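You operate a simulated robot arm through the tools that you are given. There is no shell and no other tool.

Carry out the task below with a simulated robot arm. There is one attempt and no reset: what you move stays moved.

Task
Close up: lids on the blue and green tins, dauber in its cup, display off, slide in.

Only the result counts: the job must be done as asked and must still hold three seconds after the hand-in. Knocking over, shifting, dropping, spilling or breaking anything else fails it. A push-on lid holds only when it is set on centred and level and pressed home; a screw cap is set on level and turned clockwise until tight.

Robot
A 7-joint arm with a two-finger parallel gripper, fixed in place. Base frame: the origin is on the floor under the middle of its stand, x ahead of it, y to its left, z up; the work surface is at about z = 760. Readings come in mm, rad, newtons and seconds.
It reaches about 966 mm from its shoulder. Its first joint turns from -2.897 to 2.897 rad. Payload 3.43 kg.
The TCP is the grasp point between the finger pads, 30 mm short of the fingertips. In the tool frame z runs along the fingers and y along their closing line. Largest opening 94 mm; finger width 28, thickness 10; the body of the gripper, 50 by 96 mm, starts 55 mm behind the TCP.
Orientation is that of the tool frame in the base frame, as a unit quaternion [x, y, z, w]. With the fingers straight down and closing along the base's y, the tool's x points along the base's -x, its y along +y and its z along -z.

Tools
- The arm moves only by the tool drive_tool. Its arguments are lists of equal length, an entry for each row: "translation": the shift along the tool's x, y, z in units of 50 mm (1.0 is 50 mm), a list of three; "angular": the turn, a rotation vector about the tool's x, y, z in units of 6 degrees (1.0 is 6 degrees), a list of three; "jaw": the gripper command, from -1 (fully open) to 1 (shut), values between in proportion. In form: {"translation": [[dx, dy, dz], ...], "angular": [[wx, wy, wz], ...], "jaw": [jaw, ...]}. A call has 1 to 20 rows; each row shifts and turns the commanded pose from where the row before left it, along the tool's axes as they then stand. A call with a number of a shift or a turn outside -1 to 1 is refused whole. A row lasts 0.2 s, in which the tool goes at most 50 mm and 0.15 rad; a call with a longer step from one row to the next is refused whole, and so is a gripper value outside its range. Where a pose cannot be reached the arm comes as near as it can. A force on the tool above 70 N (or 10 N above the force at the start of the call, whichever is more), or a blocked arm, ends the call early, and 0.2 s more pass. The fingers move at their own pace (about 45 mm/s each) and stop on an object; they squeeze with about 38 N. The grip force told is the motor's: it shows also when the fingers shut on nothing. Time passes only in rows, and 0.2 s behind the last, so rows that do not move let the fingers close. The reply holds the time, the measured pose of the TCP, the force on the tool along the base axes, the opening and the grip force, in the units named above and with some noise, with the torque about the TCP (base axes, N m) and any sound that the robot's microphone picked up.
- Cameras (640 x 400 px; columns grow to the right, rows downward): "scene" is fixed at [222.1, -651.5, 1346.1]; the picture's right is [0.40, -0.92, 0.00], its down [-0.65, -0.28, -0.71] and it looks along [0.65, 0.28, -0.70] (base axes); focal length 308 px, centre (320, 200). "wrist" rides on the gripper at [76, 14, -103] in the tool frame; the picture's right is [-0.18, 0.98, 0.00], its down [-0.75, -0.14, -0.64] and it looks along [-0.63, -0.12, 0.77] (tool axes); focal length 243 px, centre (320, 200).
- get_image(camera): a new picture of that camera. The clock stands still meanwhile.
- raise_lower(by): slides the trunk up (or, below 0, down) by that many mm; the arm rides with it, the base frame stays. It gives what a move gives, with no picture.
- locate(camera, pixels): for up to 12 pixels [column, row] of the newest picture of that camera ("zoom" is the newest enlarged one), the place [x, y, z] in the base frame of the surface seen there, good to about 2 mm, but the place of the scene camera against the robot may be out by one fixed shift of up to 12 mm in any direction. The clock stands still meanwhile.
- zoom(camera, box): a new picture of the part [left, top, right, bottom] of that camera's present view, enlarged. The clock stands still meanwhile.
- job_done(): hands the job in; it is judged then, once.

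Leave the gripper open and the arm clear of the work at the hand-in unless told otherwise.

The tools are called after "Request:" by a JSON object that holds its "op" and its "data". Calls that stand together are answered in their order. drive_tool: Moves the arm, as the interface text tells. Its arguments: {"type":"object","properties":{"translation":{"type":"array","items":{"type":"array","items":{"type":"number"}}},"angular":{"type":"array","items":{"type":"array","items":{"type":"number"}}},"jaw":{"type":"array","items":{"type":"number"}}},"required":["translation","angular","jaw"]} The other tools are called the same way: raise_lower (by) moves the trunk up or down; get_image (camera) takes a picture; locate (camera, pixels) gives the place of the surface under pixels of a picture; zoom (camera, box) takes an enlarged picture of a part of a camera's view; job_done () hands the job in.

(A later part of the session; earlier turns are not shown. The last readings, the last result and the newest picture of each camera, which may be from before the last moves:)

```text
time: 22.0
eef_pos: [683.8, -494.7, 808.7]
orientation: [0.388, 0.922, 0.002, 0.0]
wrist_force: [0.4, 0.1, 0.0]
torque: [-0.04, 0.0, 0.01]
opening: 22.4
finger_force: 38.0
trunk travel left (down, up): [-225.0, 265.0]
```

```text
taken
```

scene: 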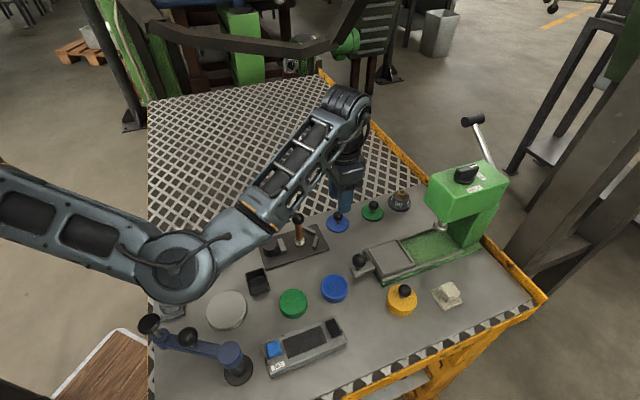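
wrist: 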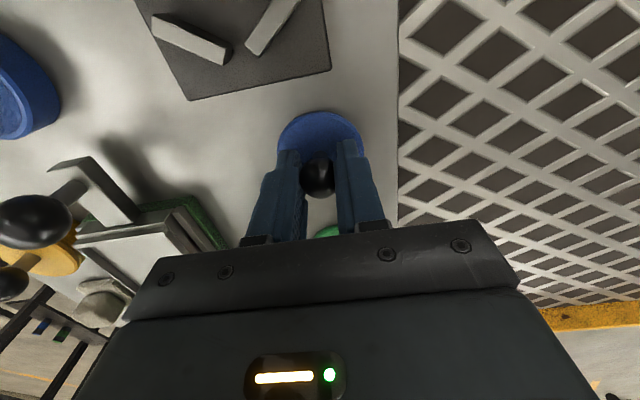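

Ball gripped (22.4 mm, 38 N). I'll lift 80 mm and check.

Request:
{"op": "drive_tool", "data": {"translation": [[0, 0, -0.3], [0, 0, -0.65], [0, 0, -0.65], [0, 0, 0]], "angular": [[0, 0, 0], [0, 0, 0], [0, 0, 0], [0, 0, 0]], "jaw": [1, 1, 1, 1]}}

Request:
{"op": "get_image", "data": {"camera": "wrist"}}

Request:
{"op": "zoom", "data": {"camera": "scene", "box": [280, 130, 420, 240]}}

```text
time: 23.0
eef_pos: [686.0, -495.1, 889.5]
orientation: [0.388, 0.922, 0.003, 0.0]
wrist_force: [0.4, -0.4, 0.2]
torque: [-0.01, -0.01, -0.01]
opening: 0.1
finger_force: 33.4
trunk travel left (down, up): [-225.0, 265.0]
```

```text
taken
```

wrist: 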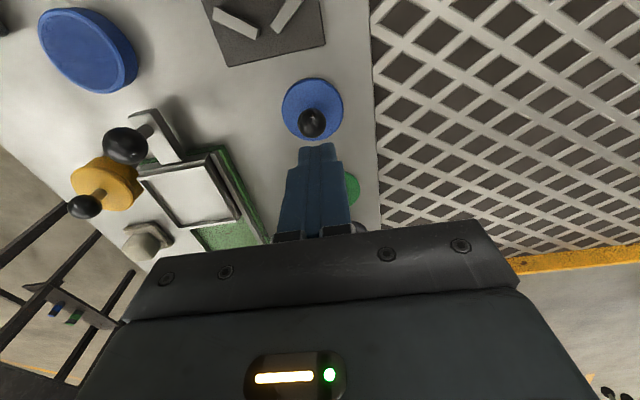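

```text
3.64 times, centred on (350, 185) of scene
```

zoom: 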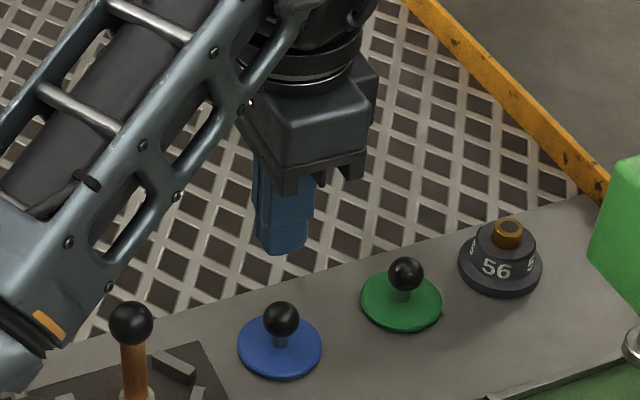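

The jaws closed to 0.1: the ball slipped out and the lid is still on the bench at nearly the same place. I'll inspect the finger shape and the lid's present place before trying again.

Request:
{"op": "drive_tool", "data": {"translation": [[0, 0, 0], [0, 0, 0], [0, 0, 0]], "angular": [[0, 0, 0], [0, 0, 0], [0, 0, 0]], "jaw": [0.15, 0.15, 0.15]}}

Request:
{"op": "zoom", "data": {"camera": "scene", "box": [320, 150, 370, 200]}}

Request:
{"op": "zoom", "data": {"camera": "wrist", "box": [220, 60, 420, 240]}}

```text
time: 23.8
eef_pos: [686.0, -494.8, 889.7]
orientation: [0.388, 0.922, 0.003, 0.0]
wrist_force: [0.1, -0.5, -0.2]
torque: [0.01, 0.0, 0.0]
opening: 39.8
finger_force: 0.1
trunk travel left (down, up): [-225.0, 265.0]
```

```text
8.00 times, centred on (345, 175) of scene
```

zoom: 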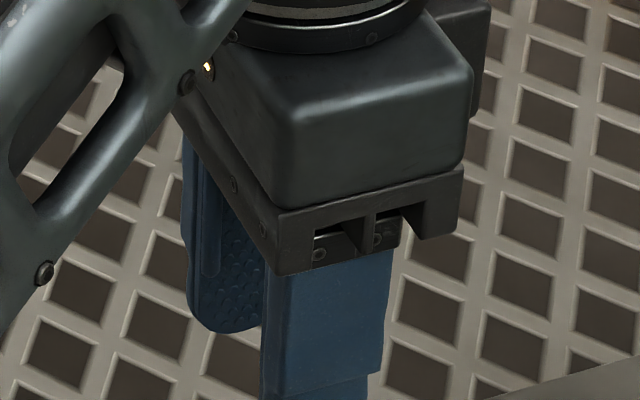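

```text
2.22 times, centred on (320, 150) of wrist
```

zoom: 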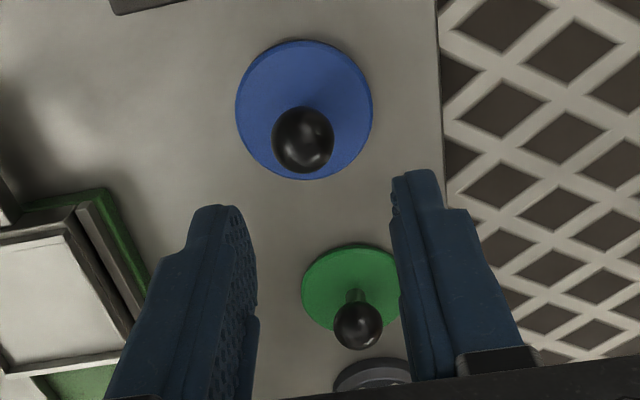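

The pads look straight. I'll check where the blue lid is now.

Request:
{"op": "locate", "data": {"camera": "zoom", "pixels": [[303, 115], [303, 138], [303, 160], [280, 140], [325, 140], [238, 110], [371, 110], [304, 42], [262, 160], [352, 155], [260, 62], [350, 65]]}}

```text
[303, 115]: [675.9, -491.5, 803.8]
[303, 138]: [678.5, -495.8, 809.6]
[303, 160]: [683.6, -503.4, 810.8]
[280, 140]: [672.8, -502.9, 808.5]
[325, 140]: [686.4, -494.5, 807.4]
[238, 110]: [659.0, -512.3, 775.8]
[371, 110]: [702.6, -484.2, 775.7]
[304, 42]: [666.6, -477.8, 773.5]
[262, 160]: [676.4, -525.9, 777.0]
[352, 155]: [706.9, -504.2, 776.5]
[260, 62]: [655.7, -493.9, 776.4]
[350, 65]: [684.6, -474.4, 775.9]
```

The lid shifted about 5 mm to the right; its centre is now ≈(681.6, -500). I'll line up again, go down to 808, and look before closing.

Request:
{"op": "drive_tool", "data": {"translation": [[-0.012, -0.136, 0.4], [0, 0, 0.6], [0, 0, 0.45], [0, 0, 0.18], [0, 0, 0]], "angular": [[0, 0, 0], [0, 0, 0], [0, 0, 0], [0, 0, 0], [0, 0, 0]], "jaw": [0.15, 0.15, 0.15, 0.15, 0.15]}}

Request:
{"op": "zoom", "data": {"camera": "wrist", "box": [240, 90, 400, 240]}}

Request:
{"op": "zoom", "data": {"camera": "scene", "box": [310, 180, 370, 240]}}

```text
time: 25.0
eef_pos: [680.7, -499.1, 808.6]
orientation: [0.388, 0.922, 0.002, 0.0]
wrist_force: [-0.8, 0.0, 0.7]
torque: [0.0, 0.02, 0.02]
opening: 39.9
finger_force: 0.1
trunk travel left (down, up): [-225.0, 265.0]
```

```text
2.67 times, centred on (320, 165) of wrist
```

zoom: 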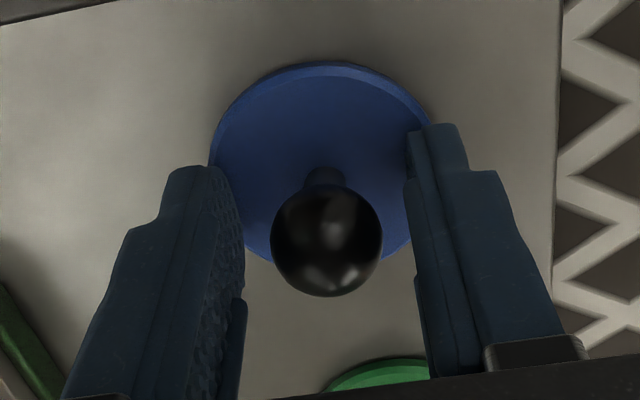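

```text
6.67 times, centred on (340, 210) of scene
```

zoom: 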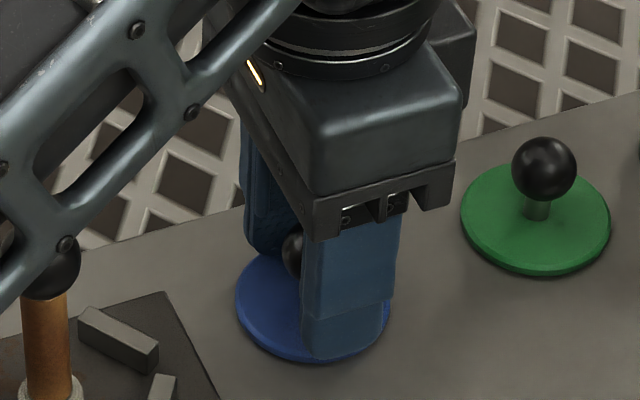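

The ball sits between the pads. I'll close and wait a full second.

Request:
{"op": "drive_tool", "data": {"translation": [[0, 0, 0], [0, 0, 0], [0, 0, 0], [0, 0, 0], [0, 0, 0]], "angular": [[0, 0, 0], [0, 0, 0], [0, 0, 0], [0, 0, 0], [0, 0, 0]], "jaw": [1, 1, 1, 1, 1]}}

Request:
{"op": "zoom", "data": {"camera": "wrist", "box": [240, 90, 400, 240]}}

Request:
{"op": "zoom", "data": {"camera": "scene", "box": [310, 180, 370, 240]}}

```text
time: 26.2
eef_pos: [679.8, -498.6, 806.7]
orientation: [0.387, 0.922, 0.003, 0.0]
wrist_force: [0.2, -0.3, 0.8]
torque: [0.02, -0.02, 0.04]
opening: 22.2
finger_force: 38.0
trunk travel left (down, up): [-225.0, 265.0]
```

```text
2.67 times, centred on (320, 165) of wrist
```

zoom: 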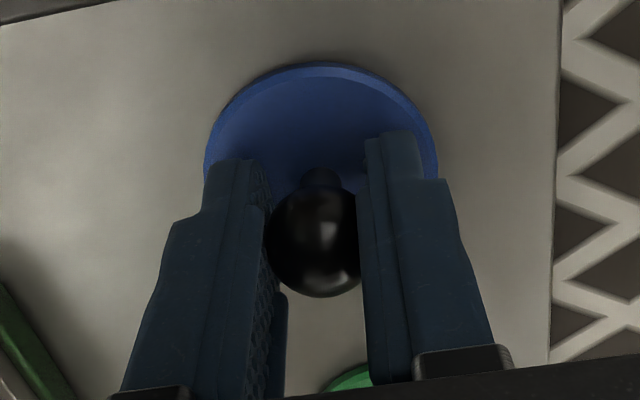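

```text
6.67 times, centred on (340, 210) of scene
```

zoom: 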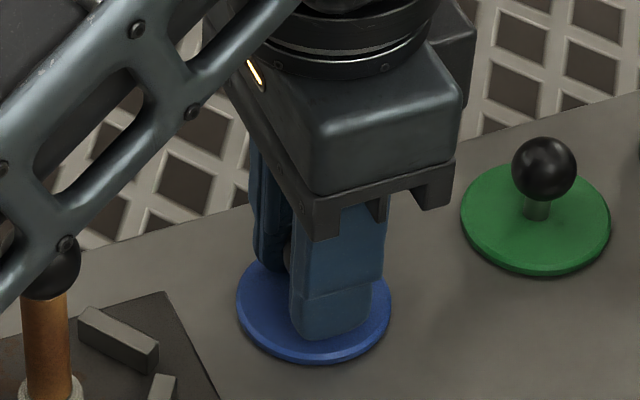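

Gripped again (22.2 mm). This time I'll lift only 3 mm slowly and read force and opening.

Request:
{"op": "drive_tool", "data": {"translation": [[0, 0, -0.02], [0, 0, -0.02], [0, 0, -0.02], [0, 0, -0.02]], "angular": [[0, 0, 0], [0, 0, 0], [0, 0, 0], [0, 0, 0]], "jaw": [1, 1, 1, 1]}}

Request:
{"op": "zoom", "data": {"camera": "scene", "box": [310, 180, 370, 240]}}

```text
time: 27.2
eef_pos: [679.4, -499.7, 812.2]
orientation: [0.387, 0.922, 0.002, 0.0]
wrist_force: [-0.2, -0.2, -0.6]
torque: [0.02, 0.01, -0.02]
opening: 21.9
finger_force: 37.7
trunk travel left (down, up): [-225.0, 265.0]
```

```text
6.67 times, centred on (340, 210) of scene
```

zoom: 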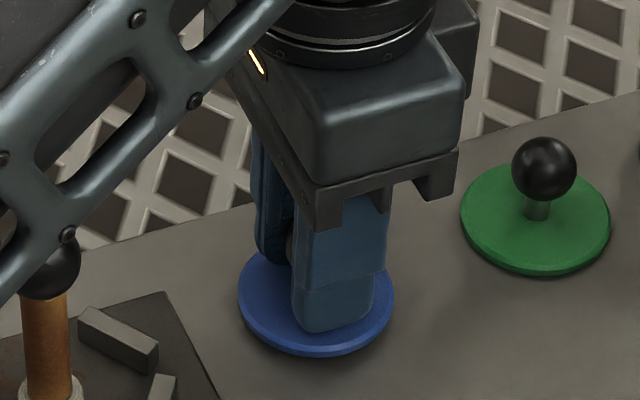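

The lid seems to be coming up with the fingers. I'll lift another 20 mm slowly and check again.

Request:
{"op": "drive_tool", "data": {"translation": [[0, 0, -0.04], [0, 0, -0.06], [0, 0, -0.08], [0, 0, -0.1], [0, 0, -0.08], [0, 0, -0.04]], "angular": [[0, 0, 0], [0, 0, 0], [0, 0, 0], [0, 0, 0], [0, 0, 0], [0, 0, 0]], "jaw": [1, 1, 1, 1, 1, 1]}}

Request:
{"op": "zoom", "data": {"camera": "scene", "box": [310, 170, 370, 230]}}

Request:
{"op": "zoom", "data": {"camera": "wrist", "box": [240, 90, 400, 240]}}

```text
time: 28.6
eef_pos: [679.8, -500.6, 832.7]
orientation: [0.388, 0.922, 0.003, 0.0]
wrist_force: [0.3, 1.1, -0.5]
torque: [0.01, 0.01, 0.0]
opening: 22.0
finger_force: 38.4
trunk travel left (down, up): [-225.0, 265.0]
```

```text
6.67 times, centred on (340, 200) of scene
```

zoom: 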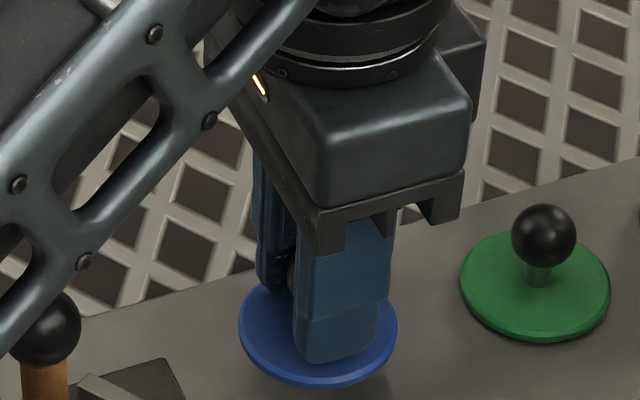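

```text
2.67 times, centred on (320, 165) of wrist
```

zoom: 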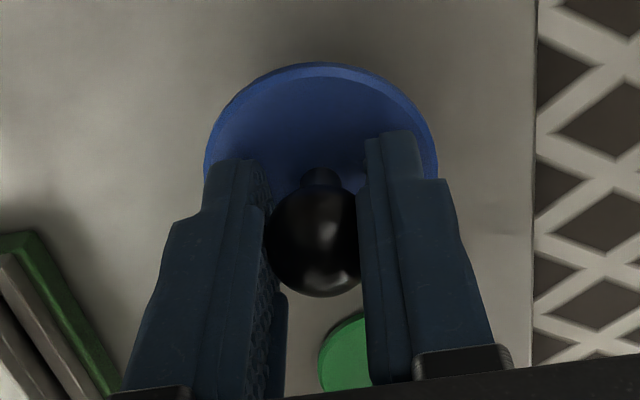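

The lid is held firmly with the slow lift. I'll raise it gently to about 920.

Request:
{"op": "drive_tool", "data": {"translation": [[0, 0, -0.08], [0, 0, -0.14], [0, 0, -0.2], [0, 0, -0.22], [0, 0, -0.22], [0, 0, -0.22], [0, 0, -0.22], [0, 0, -0.2], [0, 0, -0.14], [0, 0, -0.1]], "angular": [[0, 0, 0], [0, 0, 0], [0, 0, 0], [0, 0, 0], [0, 0, 0], [0, 0, 0], [0, 0, 0], [0, 0, 0], [0, 0, 0], [0, 0, 0]], "jaw": [1, 1, 1, 1, 1, 1, 1, 1, 1, 1]}}

Request:
{"op": "get_image", "data": {"camera": "wrist"}}

```text
time: 30.8
eef_pos: [679.2, -500.7, 920.6]
orientation: [0.388, 0.922, 0.003, 0.001]
wrist_force: [0.0, -0.6, -0.2]
torque: [-0.02, 0.03, -0.06]
opening: 22.2
finger_force: 38.3
trunk travel left (down, up): [-225.0, 265.0]
```

```text
taken
```

wrist: 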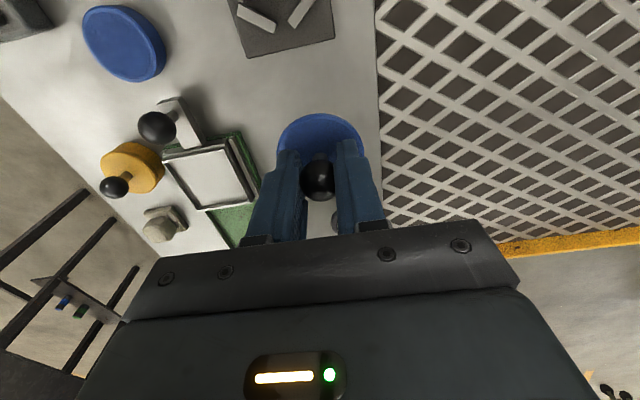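

Held. I'll measure the lid's rim in hand against the TCP, and the blue tin at (125,43).

Request:
{"op": "zoom", "data": {"camera": "wrist", "box": [260, 100, 380, 210]}}

Request:
{"op": "locate", "data": {"camera": "wrist", "pixels": [[280, 137], [290, 122], [305, 117], [320, 116], [335, 117], [350, 124], [359, 137], [319, 160], [319, 175], [319, 190], [320, 140], [360, 150]]}}

Request:
{"op": "locate", "data": {"camera": "wrist", "pixels": [[85, 25], [100, 8], [120, 8], [145, 20], [163, 48], [160, 70], [150, 75], [125, 72], [105, 60], [90, 45], [125, 40], [120, 30]]}}

```text
3.64 times, centred on (320, 155) of wrist
```

zoom: 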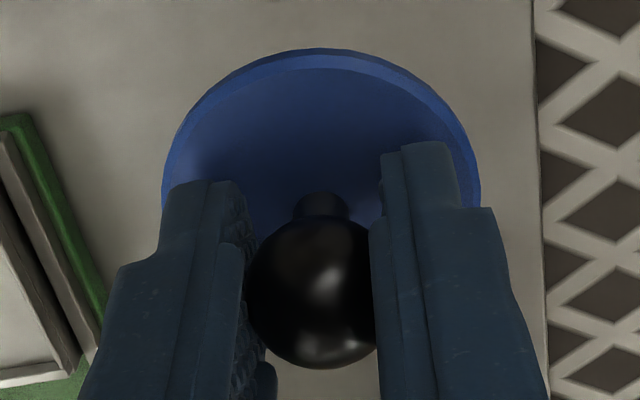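

```text
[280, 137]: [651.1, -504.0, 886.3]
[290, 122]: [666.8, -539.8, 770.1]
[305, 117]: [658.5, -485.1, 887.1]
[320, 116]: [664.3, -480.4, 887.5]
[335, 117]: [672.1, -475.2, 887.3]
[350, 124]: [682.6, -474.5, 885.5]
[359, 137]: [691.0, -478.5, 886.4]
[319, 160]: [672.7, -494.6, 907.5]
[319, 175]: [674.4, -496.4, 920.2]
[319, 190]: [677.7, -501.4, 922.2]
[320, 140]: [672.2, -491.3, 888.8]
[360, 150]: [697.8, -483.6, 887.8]
```

```text
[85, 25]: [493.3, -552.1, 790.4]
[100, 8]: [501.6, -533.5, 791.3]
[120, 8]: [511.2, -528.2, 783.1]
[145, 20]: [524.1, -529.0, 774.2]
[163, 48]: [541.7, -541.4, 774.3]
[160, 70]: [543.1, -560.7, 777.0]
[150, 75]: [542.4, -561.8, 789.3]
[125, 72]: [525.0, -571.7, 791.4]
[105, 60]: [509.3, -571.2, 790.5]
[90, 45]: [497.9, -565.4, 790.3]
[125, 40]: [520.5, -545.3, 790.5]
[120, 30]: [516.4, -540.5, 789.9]
```

The disc top is 33 mm below the TCP and level, its centre within about 1.5 mm of the tool axis. Next I'll carry it slowly at this height to (550, -587), from where the wrist camera can see the blue tin clear of the lid.

Request:
{"op": "drive_tool", "data": {"translation": [[0.016, -0.086, 0], [0.028, -0.15, 0], [0.04, -0.215, 0], [0.04, -0.215, 0], [0.04, -0.215, 0], [0.04, -0.215, 0], [0.04, -0.215, 0], [0.04, -0.215, 0], [0.04, -0.215, 0], [0.04, -0.215, 0], [0.04, -0.215, 0], [0.04, -0.215, 0], [0.04, -0.215, 0], [0.04, -0.215, 0], [0.028, -0.15, 0], [0.016, -0.086, 0], [0, 0, 0]], "angular": [[0, 0, 0], [0, 0, 0], [0, 0, 0], [0, 0, 0], [0, 0, 0], [0, 0, 0], [0, 0, 0], [0, 0, 0], [0, 0, 0], [0, 0, 0], [0, 0, 0], [0, 0, 0], [0, 0, 0], [0, 0, 0], [0, 0, 0], [0, 0, 0], [0, 0, 0]], "jaw": [1, 1, 1, 1, 1, 1, 1, 1, 1, 1, 1, 1, 1, 1, 1, 1, 1]}}

Request:
{"op": "get_image", "data": {"camera": "wrist"}}

Request:
{"op": "zoom", "data": {"camera": "wrist", "box": [240, 0, 400, 110]}}

```text
time: 34.4
eef_pos: [550.5, -587.8, 919.0]
orientation: [0.388, 0.922, 0.003, 0.001]
wrist_force: [-0.9, -0.7, -1.0]
torque: [0.0, -0.01, -0.04]
opening: 22.2
finger_force: 38.0
trunk travel left (down, up): [-225.0, 265.0]
```

```text
taken
```

wrist: 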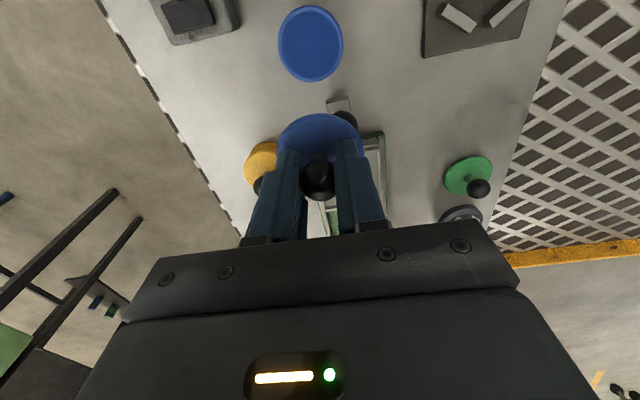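

```text
3.64 times, centred on (320, 55) of wrist
```

zoom: 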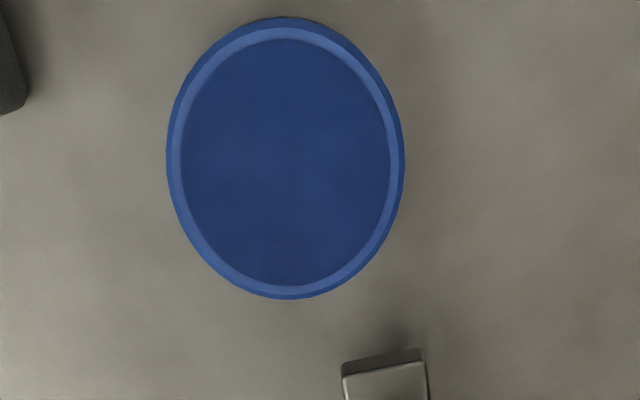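

The tin is clearly visible at (311,43). I'll locate points around its rim.

Request:
{"op": "locate", "data": {"camera": "zoom", "pixels": [[285, 33], [176, 160], [394, 160], [287, 288], [208, 75], [363, 72], [203, 248], [370, 245], [225, 55], [345, 55], [285, 160], [240, 275]]}}

Request:
{"op": "locate", "data": {"camera": "wrist", "pixels": [[280, 137], [305, 117], [320, 116], [335, 117], [350, 124], [359, 137], [361, 145], [319, 160], [319, 175], [319, 190], [285, 128], [343, 120]]}}

```text
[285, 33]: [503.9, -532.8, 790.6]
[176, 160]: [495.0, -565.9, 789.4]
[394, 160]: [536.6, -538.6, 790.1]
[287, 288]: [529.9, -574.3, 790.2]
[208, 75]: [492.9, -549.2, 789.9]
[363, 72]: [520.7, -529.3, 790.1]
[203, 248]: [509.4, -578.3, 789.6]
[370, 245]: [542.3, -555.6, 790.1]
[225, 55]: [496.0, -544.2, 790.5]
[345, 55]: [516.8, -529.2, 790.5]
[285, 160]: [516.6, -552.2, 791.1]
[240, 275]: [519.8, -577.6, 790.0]
```

```text
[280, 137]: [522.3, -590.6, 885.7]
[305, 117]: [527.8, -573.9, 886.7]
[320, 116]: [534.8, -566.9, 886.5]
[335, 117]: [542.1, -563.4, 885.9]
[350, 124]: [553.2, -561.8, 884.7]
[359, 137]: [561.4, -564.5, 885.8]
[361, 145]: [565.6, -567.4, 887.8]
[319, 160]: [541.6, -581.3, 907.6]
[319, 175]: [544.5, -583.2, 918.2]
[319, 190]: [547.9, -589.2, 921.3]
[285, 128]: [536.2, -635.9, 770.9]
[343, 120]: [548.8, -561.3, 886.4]
```

Tin centre ≈(516.4, -553.0), rim z≈790.3, same radius as the lid. The lid in hand is offset from the TCP by about (-1.6, +0.3). I'll move 47 mm back along tool x to put the lid over the tin, then check.

Request:
{"op": "drive_tool", "data": {"translation": [[0.08, 0.002, 0], [0.15, 0.002, 0], [0.2, 0.002, 0], [0.2, 0.002, 0], [0.16, 0.002, 0], [0.1, 0.002, 0], [0.052, 0.002, 0], [0, 0, 0.2], [0, 0, 0.25], [0, 0, 0.25], [0, 0, 0.25], [0, 0, 0.25], [0, 0, 0.2], [0, 0, 0.1], [0, 0, 0]], "angular": [[0, 0, 0], [0, 0, 0], [0, 0, 0], [0, 0, 0], [0, 0, 0], [0, 0, 0], [0, 0, 0], [0, 0, 0], [0, 0, 0], [0, 0, 0], [0, 0, 0], [0, 0, 0], [0, 0, 0], [0, 0, 0], [0, 0, 0]], "jaw": [1, 1, 1, 1, 1, 1, 1, 1, 1, 1, 1, 1, 1, 1, 1]}}

Request:
{"op": "get_image", "data": {"camera": "wrist"}}

Request:
{"op": "zoom", "data": {"camera": "scene", "box": [280, 220, 390, 310]}}

```text
time: 37.6
eef_pos: [517.5, -552.4, 845.4]
orientation: [0.388, 0.922, 0.002, 0.001]
wrist_force: [-0.8, 0.0, -1.3]
torque: [0.01, -0.02, -0.04]
opening: 22.0
finger_force: 37.5
trunk travel left (down, up): [-225.0, 265.0]
```

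```text
taken
```

wrist: 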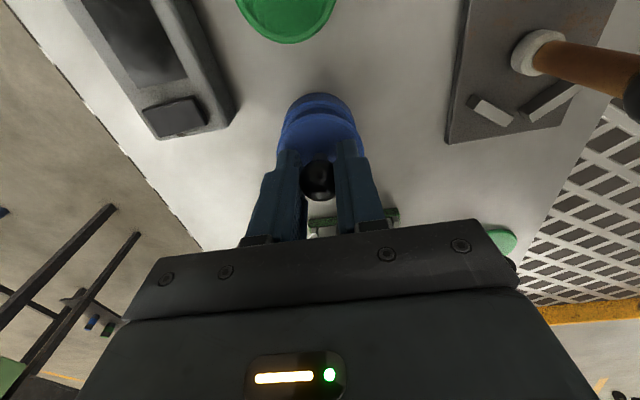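

```text
4.44 times, centred on (335, 265) of scene
```

zoom: 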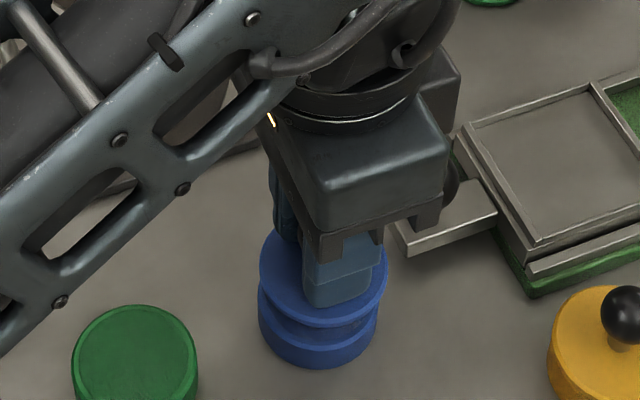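

The lid hangs about 15 mm above the tin and looks nearly centred. I'll compare edges more closely in both cameras.

Request:
{"op": "zoom", "data": {"camera": "scene", "box": [315, 268, 355, 308]}}

Request:
{"op": "zoom", "data": {"camera": "wrist", "box": [270, 80, 370, 170]}}

```text
10.00 times, centred on (335, 288) of scene
```

zoom: 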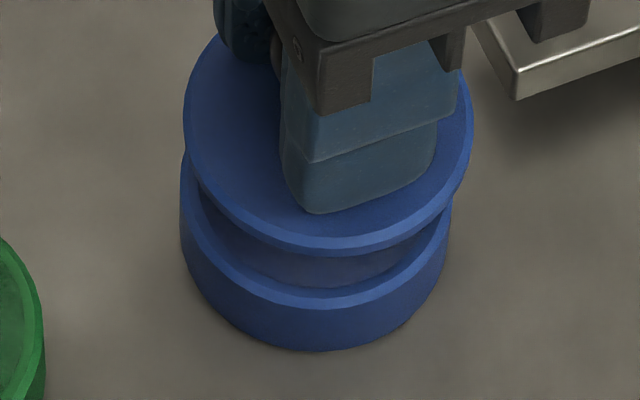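

```text
4.44 times, centred on (320, 125) of wrist
```

zoom: 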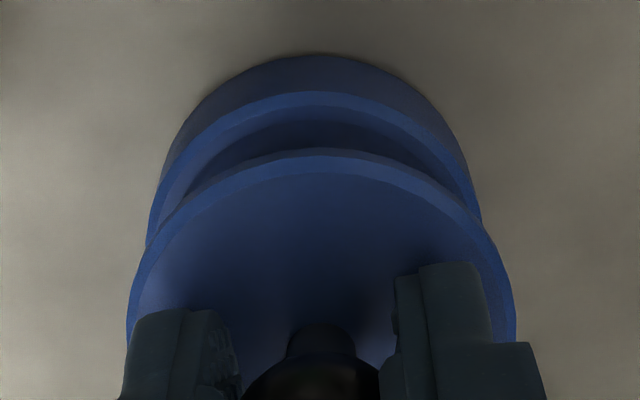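

Comparing edges, the lid is about 1–2 mm too far forward relative to the tin. I'll correct by +1.4 mm tool x and -0.5 mm tool y, then go down slowly to contact.

Request:
{"op": "drive_tool", "data": {"translation": [[0.028, -0.01, 0], [0, 0, 0.06], [0, 0, 0.06], [0, 0, 0.06], [0, 0, 0.04], [0, 0, 0]], "angular": [[0, 0, 0], [0, 0, 0], [0, 0, 0], [0, 0, 0], [0, 0, 0], [0, 0, 0]], "jaw": [1, 1, 1, 1, 1, 1]}}

Request:
{"op": "zoom", "data": {"camera": "scene", "box": [315, 268, 355, 308]}}

Request:
{"op": "zoom", "data": {"camera": "wrist", "box": [270, 80, 370, 170]}}

```text
time: 39.0
eef_pos: [514.1, -557.5, 845.8]
orientation: [0.389, 0.921, -0.007, 0.004]
wrist_force: [-0.4, -0.3, -1.2]
torque: [-0.01, 0.0, 0.01]
opening: 22.4
finger_force: 38.2
trunk travel left (down, up): [-225.0, 265.0]
```

```text
10.00 times, centred on (335, 288) of scene
```

zoom: 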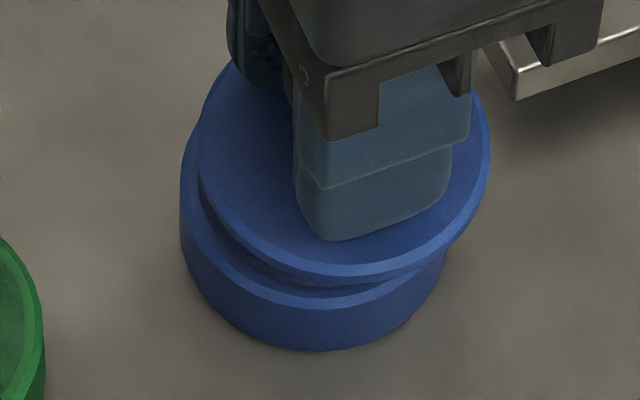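

```text
4.44 times, centred on (320, 125) of wrist
```

zoom: 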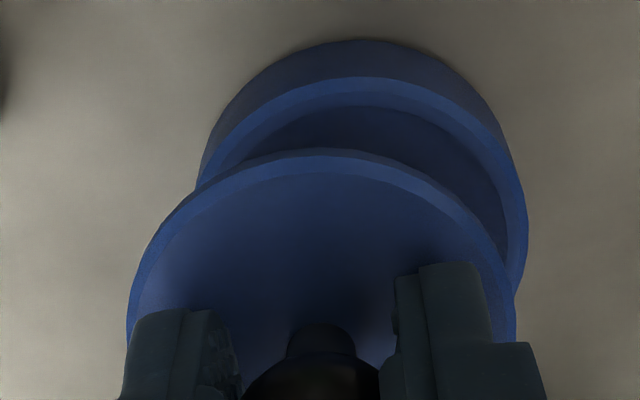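

The tool moved sideways by about 5 mm and did not go down, with a slight tilt: the arm has met a limit in this posture. I'll look at the whole scene.

Request:
{"op": "get_image", "data": {"camera": "scene"}}

Request:
{"op": "get_image", "data": {"camera": "wrist"}}

```text
taken
```

scene: 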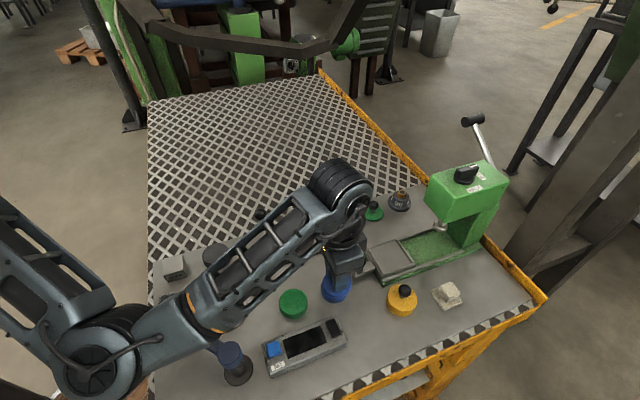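

```text
taken
```

wrist: 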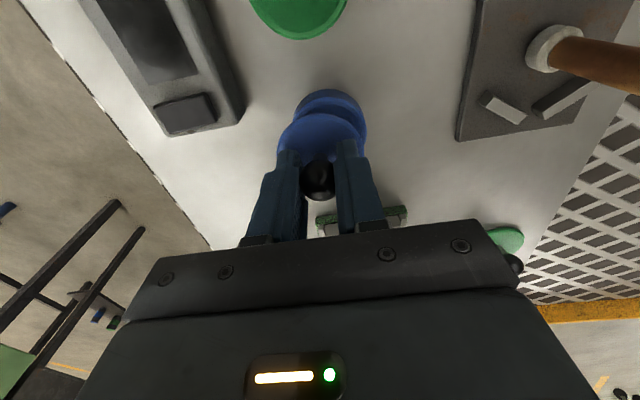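

I suspect the forearm or elbow may be near the crank lever at the lower left of the scene picture. I'll enlarge that region before moving.

Request:
{"op": "zoom", "data": {"camera": "scene", "box": [60, 220, 300, 400]}}

```text
2.22 times, centred on (180, 310) of scene
```

zoom: 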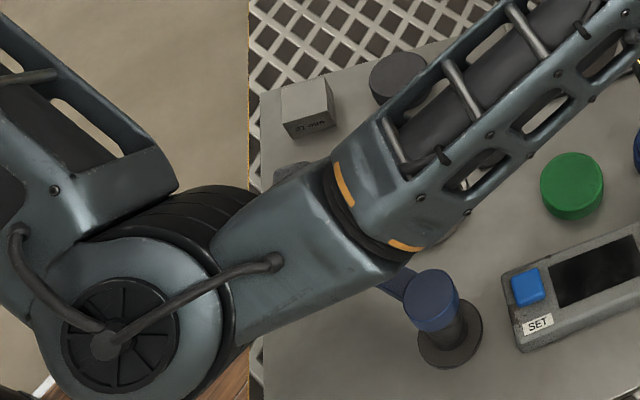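

The crank lever has turned: its ball was at (183,350) at the start and is now hidden under the forearm, and the 18 s picture already showed it at (188,337). My forearm brushed it while I worked low on this side; I'll have to turn it back later. To stop any further contact I'll raise the trunk so the elbow rides higher, first by 30 mm.

Request:
{"op": "raise_lower", "data": {"by": 30}}

Request:
{"op": "get_image", "data": {"camera": "scene"}}

```text
time: 39.8
eef_pos: [516.6, -551.7, 861.1]
orientation: [0.387, 0.922, 0.003, -0.001]
wrist_force: [-0.7, 0.3, 0.7]
torque: [0.0, -0.01, -0.03]
opening: 22.1
finger_force: 37.5
trunk travel left (down, up): [-255.0, 235.0]
```

```text
taken
```

scene: 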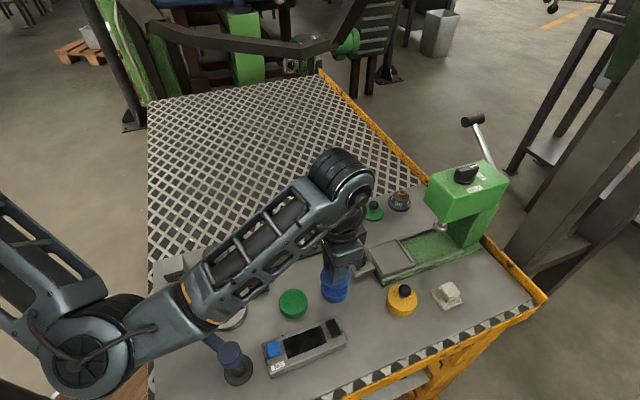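

That freed it: the tool is level again and 30 mm higher, so the forearm had indeed been resting on the crank. I'll raise the trunk another 170 mm (lid stays gripped).

Request:
{"op": "raise_lower", "data": {"by": 170}}

Request:
{"op": "get_image", "data": {"camera": "scene"}}

Request:
{"op": "get_image", "data": {"camera": "wrist"}}

```text
time: 41.7
eef_pos: [515.3, -551.3, 1032.9]
orientation: [0.387, 0.922, 0.003, 0.0]
wrist_force: [-0.4, 0.5, 0.0]
torque: [0.03, 0.0, -0.03]
opening: 22.1
finger_force: 37.5
trunk travel left (down, up): [-425.0, 65.0]
```

```text
taken
```

scene: 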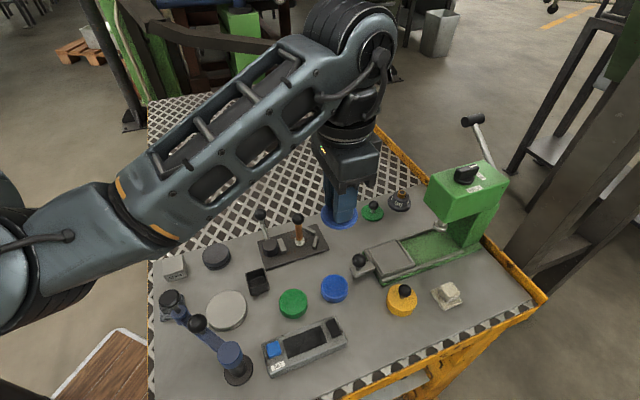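

```text
taken
```

wrist: 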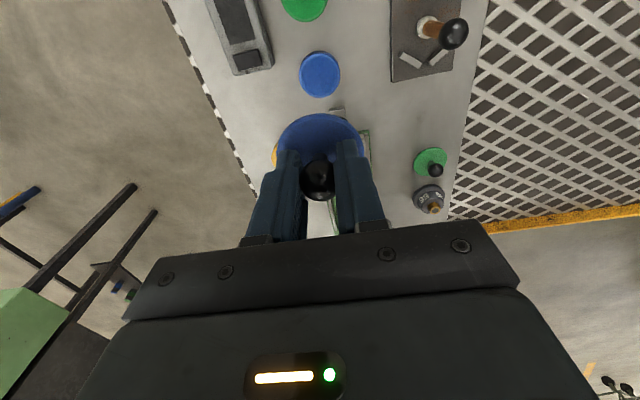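

The lid is still held. The crank has swung: hub (235,362), ball (198,323), knob (172,302), near the small grey object there. I'll enlarge that corner to check whether the object was touched.

Request:
{"op": "zoom", "data": {"camera": "scene", "box": [140, 240, 270, 390]}}

Request:
{"op": "locate", "data": {"camera": "scene", "pixels": [[231, 353], [198, 323], [171, 298], [178, 310], [162, 308], [164, 317], [183, 318], [175, 268], [226, 308], [216, 255], [258, 282], [240, 372]]}}

```text
2.67 times, centred on (205, 315) of scene
```

zoom: 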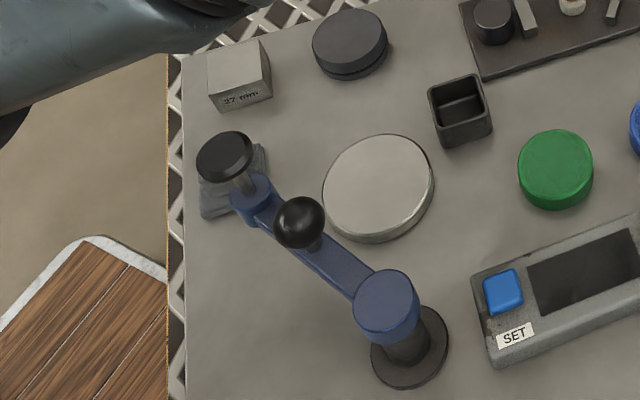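

```text
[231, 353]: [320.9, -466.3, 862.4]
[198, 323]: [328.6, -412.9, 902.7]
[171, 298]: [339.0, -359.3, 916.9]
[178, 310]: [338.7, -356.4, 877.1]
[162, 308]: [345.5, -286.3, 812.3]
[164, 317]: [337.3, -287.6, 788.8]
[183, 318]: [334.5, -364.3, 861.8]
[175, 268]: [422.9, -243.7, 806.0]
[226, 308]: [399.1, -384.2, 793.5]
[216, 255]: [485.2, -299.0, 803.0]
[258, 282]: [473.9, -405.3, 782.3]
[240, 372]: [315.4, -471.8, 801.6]
```

The crank stands well above the grey object, which was not touched. The crank turned about 40° clockwise; I'll restore it at the end. Next I'll lower the lid back toward the tin in two slow stages, watching the forearm.

Request:
{"op": "drive_tool", "data": {"translation": [[0, 0, 0.08], [0, 0, 0.15], [0, 0, 0.2], [0, 0, 0.2], [0, 0, 0.2], [0, 0, 0.2], [0, 0, 0.2], [0, 0, 0.2], [0, 0, 0.15], [0, 0, 0.1], [0, 0, 0]], "angular": [[0, 0, 0], [0, 0, 0], [0, 0, 0], [0, 0, 0], [0, 0, 0], [0, 0, 0], [0, 0, 0], [0, 0, 0], [0, 0, 0], [0, 0, 0], [0, 0, 0]], "jaw": [1, 1, 1, 1, 1, 1, 1, 1, 1, 1, 1]}}

Request:
{"op": "get_image", "data": {"camera": "scene"}}

```text
time: 44.1
eef_pos: [515.4, -550.8, 948.3]
orientation: [0.387, 0.922, 0.003, 0.0]
wrist_force: [0.6, -0.2, -0.1]
torque: [-0.01, -0.05, 0.01]
opening: 22.3
finger_force: 38.3
trunk travel left (down, up): [-425.0, 65.0]
```

```text
taken
```

scene: 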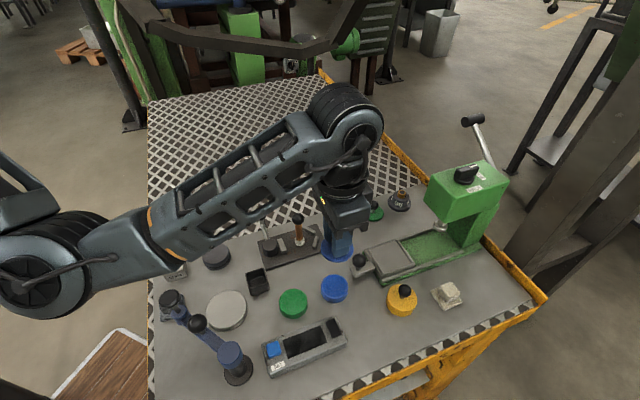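

The forearm is well clear now. I'll go down another 80 mm slowly.

Request:
{"op": "drive_tool", "data": {"translation": [[0, 0, 0.08], [0, 0, 0.15], [0, 0, 0.2], [0, 0, 0.2], [0, 0, 0.2], [0, 0, 0.2], [0, 0, 0.2], [0, 0, 0.2], [0, 0, 0.12], [0, 0, 0.05], [0, 0, 0]], "angular": [[0, 0, 0], [0, 0, 0], [0, 0, 0], [0, 0, 0], [0, 0, 0], [0, 0, 0], [0, 0, 0], [0, 0, 0], [0, 0, 0], [0, 0, 0], [0, 0, 0]], "jaw": [1, 1, 1, 1, 1, 1, 1, 1, 1, 1, 1]}}

Request:
{"op": "get_image", "data": {"camera": "scene"}}

Request:
{"op": "get_image", "data": {"camera": "wrist"}}

```text
time: 46.5
eef_pos: [516.1, -550.2, 868.4]
orientation: [0.387, 0.922, 0.003, 0.0]
wrist_force: [0.3, 0.2, -1.2]
torque: [-0.03, 0.03, -0.01]
opening: 22.2
finger_force: 37.9
trunk travel left (down, up): [-425.0, 65.0]
```

```text
taken
```

scene: 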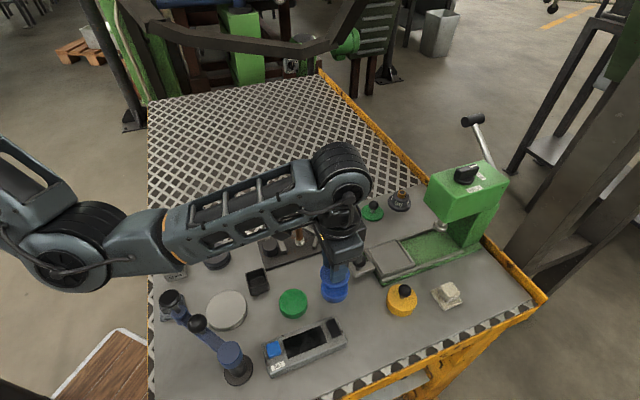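

```text
taken
```

wrist: 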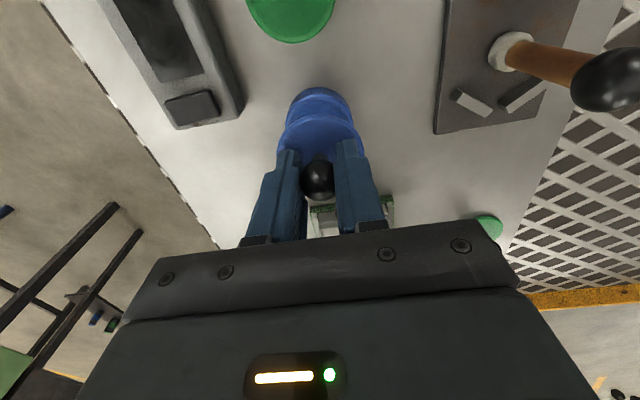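

Clear. I'll go down to about 840 and compare lid and tin edges again.

Request:
{"op": "drive_tool", "data": {"translation": [[0, 0, 0.1], [0, 0, 0.16], [0, 0, 0.16], [0, 0, 0.1], [0, 0, 0.04], [0, 0, 0]], "angular": [[0, 0, 0], [0, 0, 0], [0, 0, 0], [0, 0, 0], [0, 0, 0], [0, 0, 0]], "jaw": [1, 1, 1, 1, 1, 1]}}

Request:
{"op": "zoom", "data": {"camera": "scene", "box": [315, 268, 355, 308]}}

Request:
{"op": "zoom", "data": {"camera": "wrist", "box": [270, 80, 370, 170]}}

```text
time: 47.9
eef_pos: [516.4, -551.2, 840.1]
orientation: [0.387, 0.922, 0.003, 0.001]
wrist_force: [-1.1, -0.2, -0.2]
torque: [0.03, 0.01, 0.01]
opening: 22.3
finger_force: 38.3
trunk travel left (down, up): [-425.0, 65.0]
```

```text
10.00 times, centred on (335, 288) of scene
```

zoom: 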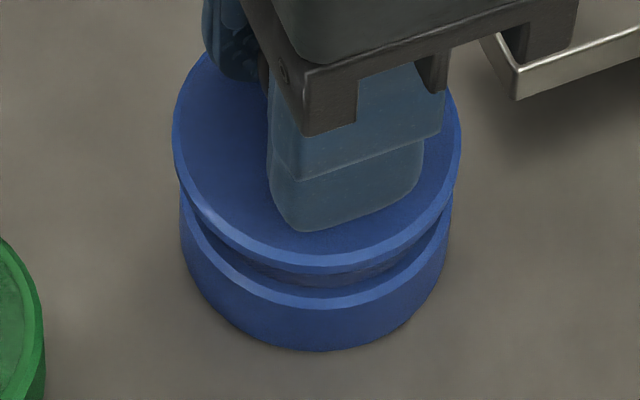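

```text
4.44 times, centred on (320, 125) of wrist
```

zoom: 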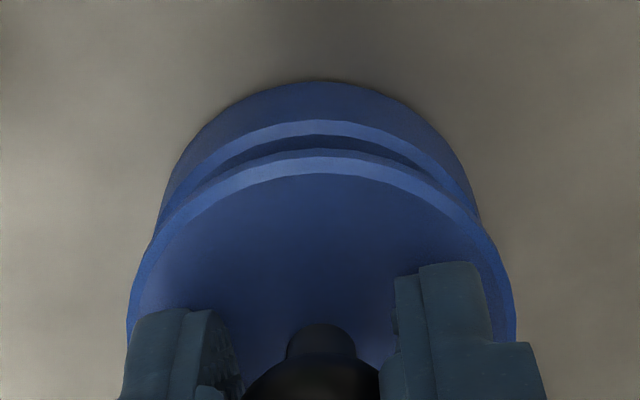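

Edges look close to aligned. I'll locate matching rim points of lid and tin from both cameras for a numeric check.

Request:
{"op": "locate", "data": {"camera": "zoom", "pixels": [[140, 280], [165, 235], [200, 195], [250, 168], [315, 157], [370, 162], [430, 190], [475, 235], [500, 280], [225, 158], [315, 127], [400, 148]]}}

Request:
{"op": "zoom", "data": {"camera": "scene", "box": [315, 268, 355, 308]}}

Request:
{"op": "locate", "data": {"camera": "zoom", "pixels": [[178, 140], [190, 185], [220, 220], [260, 247], [315, 262], [370, 255], [420, 228], [452, 170], [200, 240], [250, 285], [315, 302], [390, 282]]}}

```text
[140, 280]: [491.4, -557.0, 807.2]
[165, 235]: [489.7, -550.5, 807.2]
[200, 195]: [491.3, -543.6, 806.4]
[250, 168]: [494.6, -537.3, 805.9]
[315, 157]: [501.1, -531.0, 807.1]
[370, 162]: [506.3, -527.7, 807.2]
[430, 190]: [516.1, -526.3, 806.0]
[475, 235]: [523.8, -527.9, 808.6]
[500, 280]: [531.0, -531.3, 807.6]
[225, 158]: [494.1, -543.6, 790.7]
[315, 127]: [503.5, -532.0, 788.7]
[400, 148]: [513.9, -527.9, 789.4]
```

```text
10.00 times, centred on (335, 288) of scene
```

zoom: 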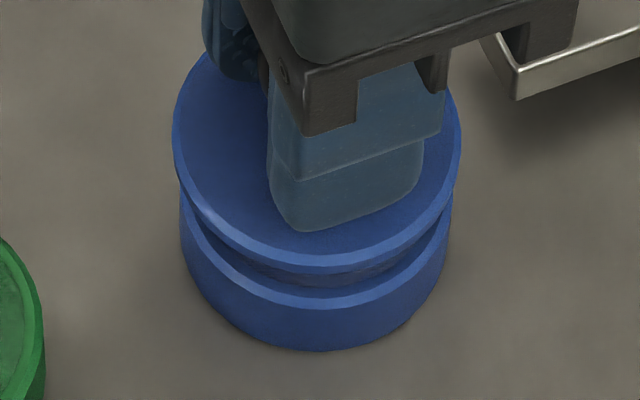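

```text
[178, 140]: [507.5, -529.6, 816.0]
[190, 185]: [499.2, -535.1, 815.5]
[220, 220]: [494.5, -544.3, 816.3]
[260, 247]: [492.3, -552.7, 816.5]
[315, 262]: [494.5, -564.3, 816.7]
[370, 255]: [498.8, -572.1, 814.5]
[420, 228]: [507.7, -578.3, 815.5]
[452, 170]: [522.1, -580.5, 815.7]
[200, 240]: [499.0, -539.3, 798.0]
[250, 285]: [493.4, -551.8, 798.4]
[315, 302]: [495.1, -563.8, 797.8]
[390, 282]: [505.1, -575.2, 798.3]
```

Both cameras agree to within about 1 mm; I'll shift 0.6 mm forward and go down slowly toward contact (expected near TCP z 828).

Request:
{"op": "drive_tool", "data": {"translation": [[-0.012, 0, 0.04], [0, 0, 0.06], [0, 0, 0.04], [0, 0, 0.03], [0, 0, 0.02], [0, 0, 0]], "angular": [[0, 0, 0], [0, 0, 0], [0, 0, 0], [0, 0, 0], [0, 0, 0], [0, 0, 0]], "jaw": [1, 1, 1, 1, 1, 1]}}

Request:
{"op": "zoom", "data": {"camera": "scene", "box": [315, 268, 355, 308]}}

```text
time: 49.3
eef_pos: [516.9, -552.0, 832.2]
orientation: [0.388, 0.922, 0.003, 0.0]
wrist_force: [-0.2, 0.3, -1.0]
torque: [0.01, 0.0, 0.01]
opening: 22.1
finger_force: 37.9
trunk travel left (down, up): [-425.0, 65.0]
```

```text
10.00 times, centred on (335, 288) of scene
```

zoom: 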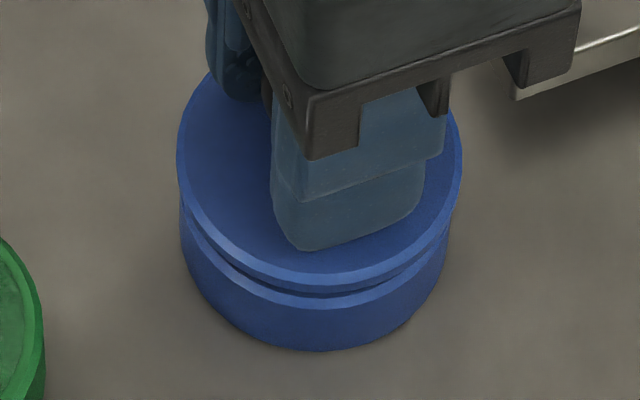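

About 4 mm left to the rim. I'll go down in 1 mm steps until force shows.

Request:
{"op": "drive_tool", "data": {"translation": [[0.006, 0, 0.02], [0, 0, 0.02], [0, 0, 0.02], [0, 0, 0.02], [0, 0, 0]], "angular": [[0, 0, 0], [0, 0, 0], [0, 0, 0], [0, 0, 0], [0, 0, 0]], "jaw": [1, 1, 1, 1, 1]}}

Request:
{"op": "zoom", "data": {"camera": "scene", "box": [315, 268, 355, 308]}}

```text
time: 50.5
eef_pos: [517.6, -550.7, 826.5]
orientation: [0.388, 0.922, 0.002, 0.001]
wrist_force: [-1.2, -0.7, 4.3]
torque: [0.01, 0.04, 0.0]
opening: 22.3
finger_force: 38.0
trunk travel left (down, up): [-425.0, 65.0]
```

```text
10.00 times, centred on (335, 288) of scene
```

zoom: 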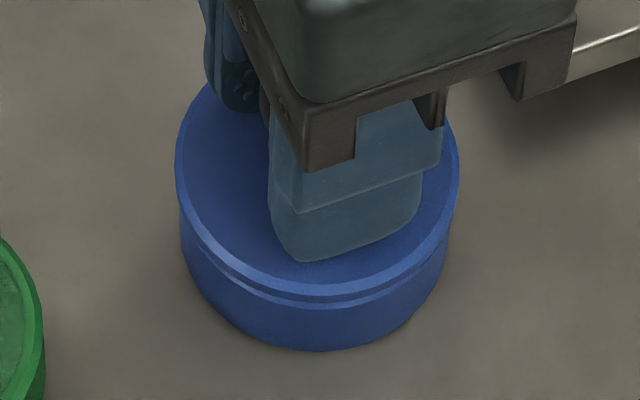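

Contact: 4 N. I'll press down gently while still holding, to about 20 N, so that the lid starts on level.

Request:
{"op": "drive_tool", "data": {"translation": [[0, 0, 0.02], [0, 0, 0.02], [0, 0, 0]], "angular": [[0, 0, 0], [0, 0, 0], [0, 0, 0]], "jaw": [1, 1, 1]}}

Request:
{"op": "zoom", "data": {"camera": "scene", "box": [315, 268, 355, 308]}}

Request:
{"op": "zoom", "data": {"camera": "wrist", "box": [270, 80, 370, 170]}}

```text
time: 51.3
eef_pos: [517.4, -551.3, 827.2]
orientation: [0.387, 0.922, 0.001, 0.002]
wrist_force: [-3.5, 6.5, 29.9]
torque: [0.27, 0.13, 0.0]
opening: 22.1
finger_force: 37.8
trunk travel left (down, up): [-425.0, 65.0]
```

```text
10.00 times, centred on (335, 288) of scene
```

zoom: 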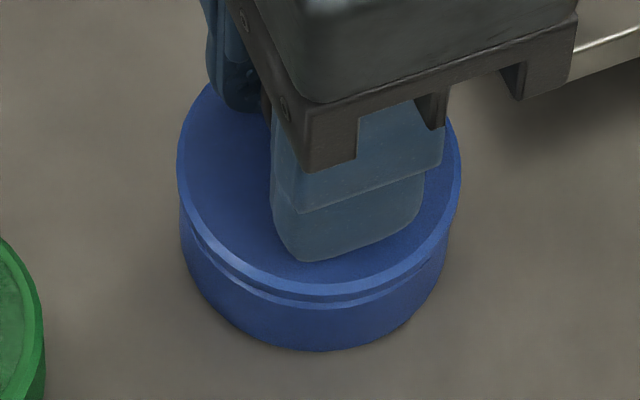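

```text
4.44 times, centred on (320, 125) of wrist
```

zoom: 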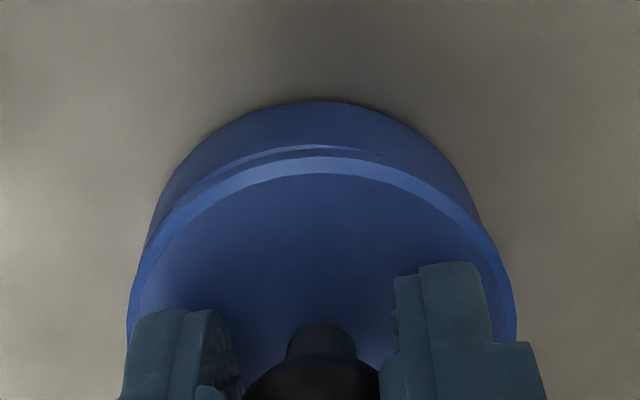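

30 N with the lid on the rim. I'll measure the lid top heights around and look closely at the joint.

Request:
{"op": "locate", "data": {"camera": "zoom", "pixels": [[145, 280], [170, 232], [205, 195], [250, 170], [315, 165], [370, 170], [430, 195], [475, 238], [500, 280], [320, 220], [280, 151], [330, 147]]}}

Request:
{"op": "zoom", "data": {"camera": "scene", "box": [328, 288, 348, 304]}}

```text
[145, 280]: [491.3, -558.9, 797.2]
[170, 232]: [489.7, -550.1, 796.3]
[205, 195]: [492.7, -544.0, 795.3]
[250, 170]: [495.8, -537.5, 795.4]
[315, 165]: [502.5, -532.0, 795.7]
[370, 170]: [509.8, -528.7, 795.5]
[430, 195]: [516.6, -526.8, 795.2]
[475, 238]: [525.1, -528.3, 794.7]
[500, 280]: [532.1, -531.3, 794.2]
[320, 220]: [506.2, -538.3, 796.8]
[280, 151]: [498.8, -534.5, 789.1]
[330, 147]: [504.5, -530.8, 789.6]
```

```text
16.00 times, centred on (338, 296) of scene
```

zoom: 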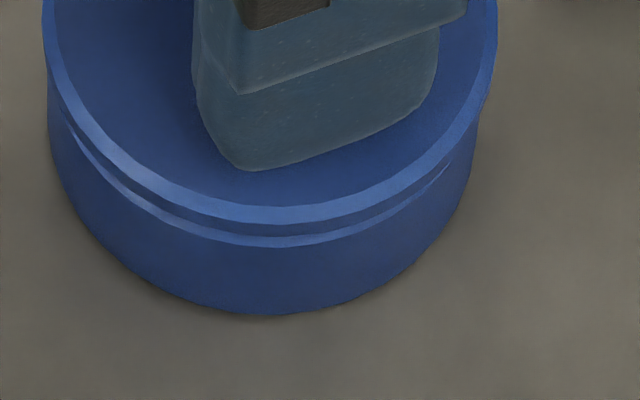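

Lid top reads 797 on one side and 794 on the other, so it may be slightly tilted. I'll ease off, open the jaws, lift clear and look at it.

Request:
{"op": "drive_tool", "data": {"translation": [[0, 0, -0.02], [0, 0, -0.02], [0, 0, 0], [0, 0, 0], [0, 0, 0], [0, 0, -0.3], [0, 0, -0.6], [0, 0, -0.6], [0, 0, 0]], "angular": [[0, 0, 0], [0, 0, 0], [0, 0, 0], [0, 0, 0], [0, 0, 0], [0, 0, 0], [0, 0, 0], [0, 0, 0], [0, 0, 0]], "jaw": [1, 1, 0.3, 0.2, 0.15, 0.15, 0.15, 0.15, 0.15]}}

Request:
{"op": "zoom", "data": {"camera": "wrist", "box": [260, 50, 380, 150]}}

Request:
{"op": "zoom", "data": {"camera": "scene", "box": [315, 260, 355, 310]}}

```text
time: 53.3
eef_pos: [515.8, -552.0, 903.3]
orientation: [0.387, 0.922, 0.004, 0.0]
wrist_force: [0.1, 0.2, -0.6]
torque: [0.03, -0.01, 0.0]
opening: 40.0
finger_force: 0.0
trunk travel left (down, up): [-425.0, 65.0]
```

```text
4.00 times, centred on (320, 100) of wrist
```

zoom: 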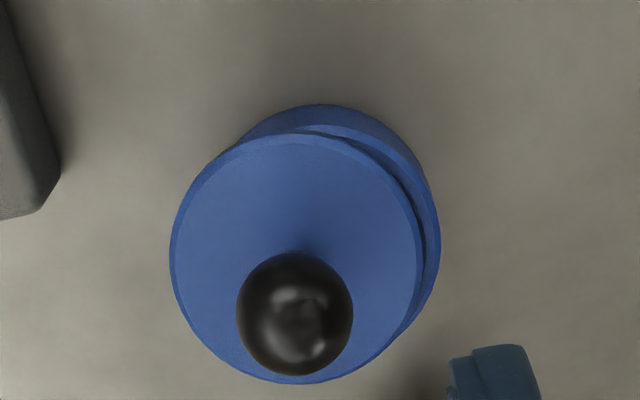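

```text
8.00 times, centred on (335, 285) of scene
```

zoom: 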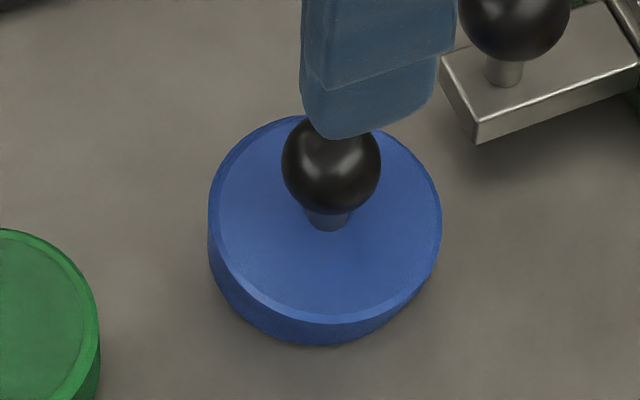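

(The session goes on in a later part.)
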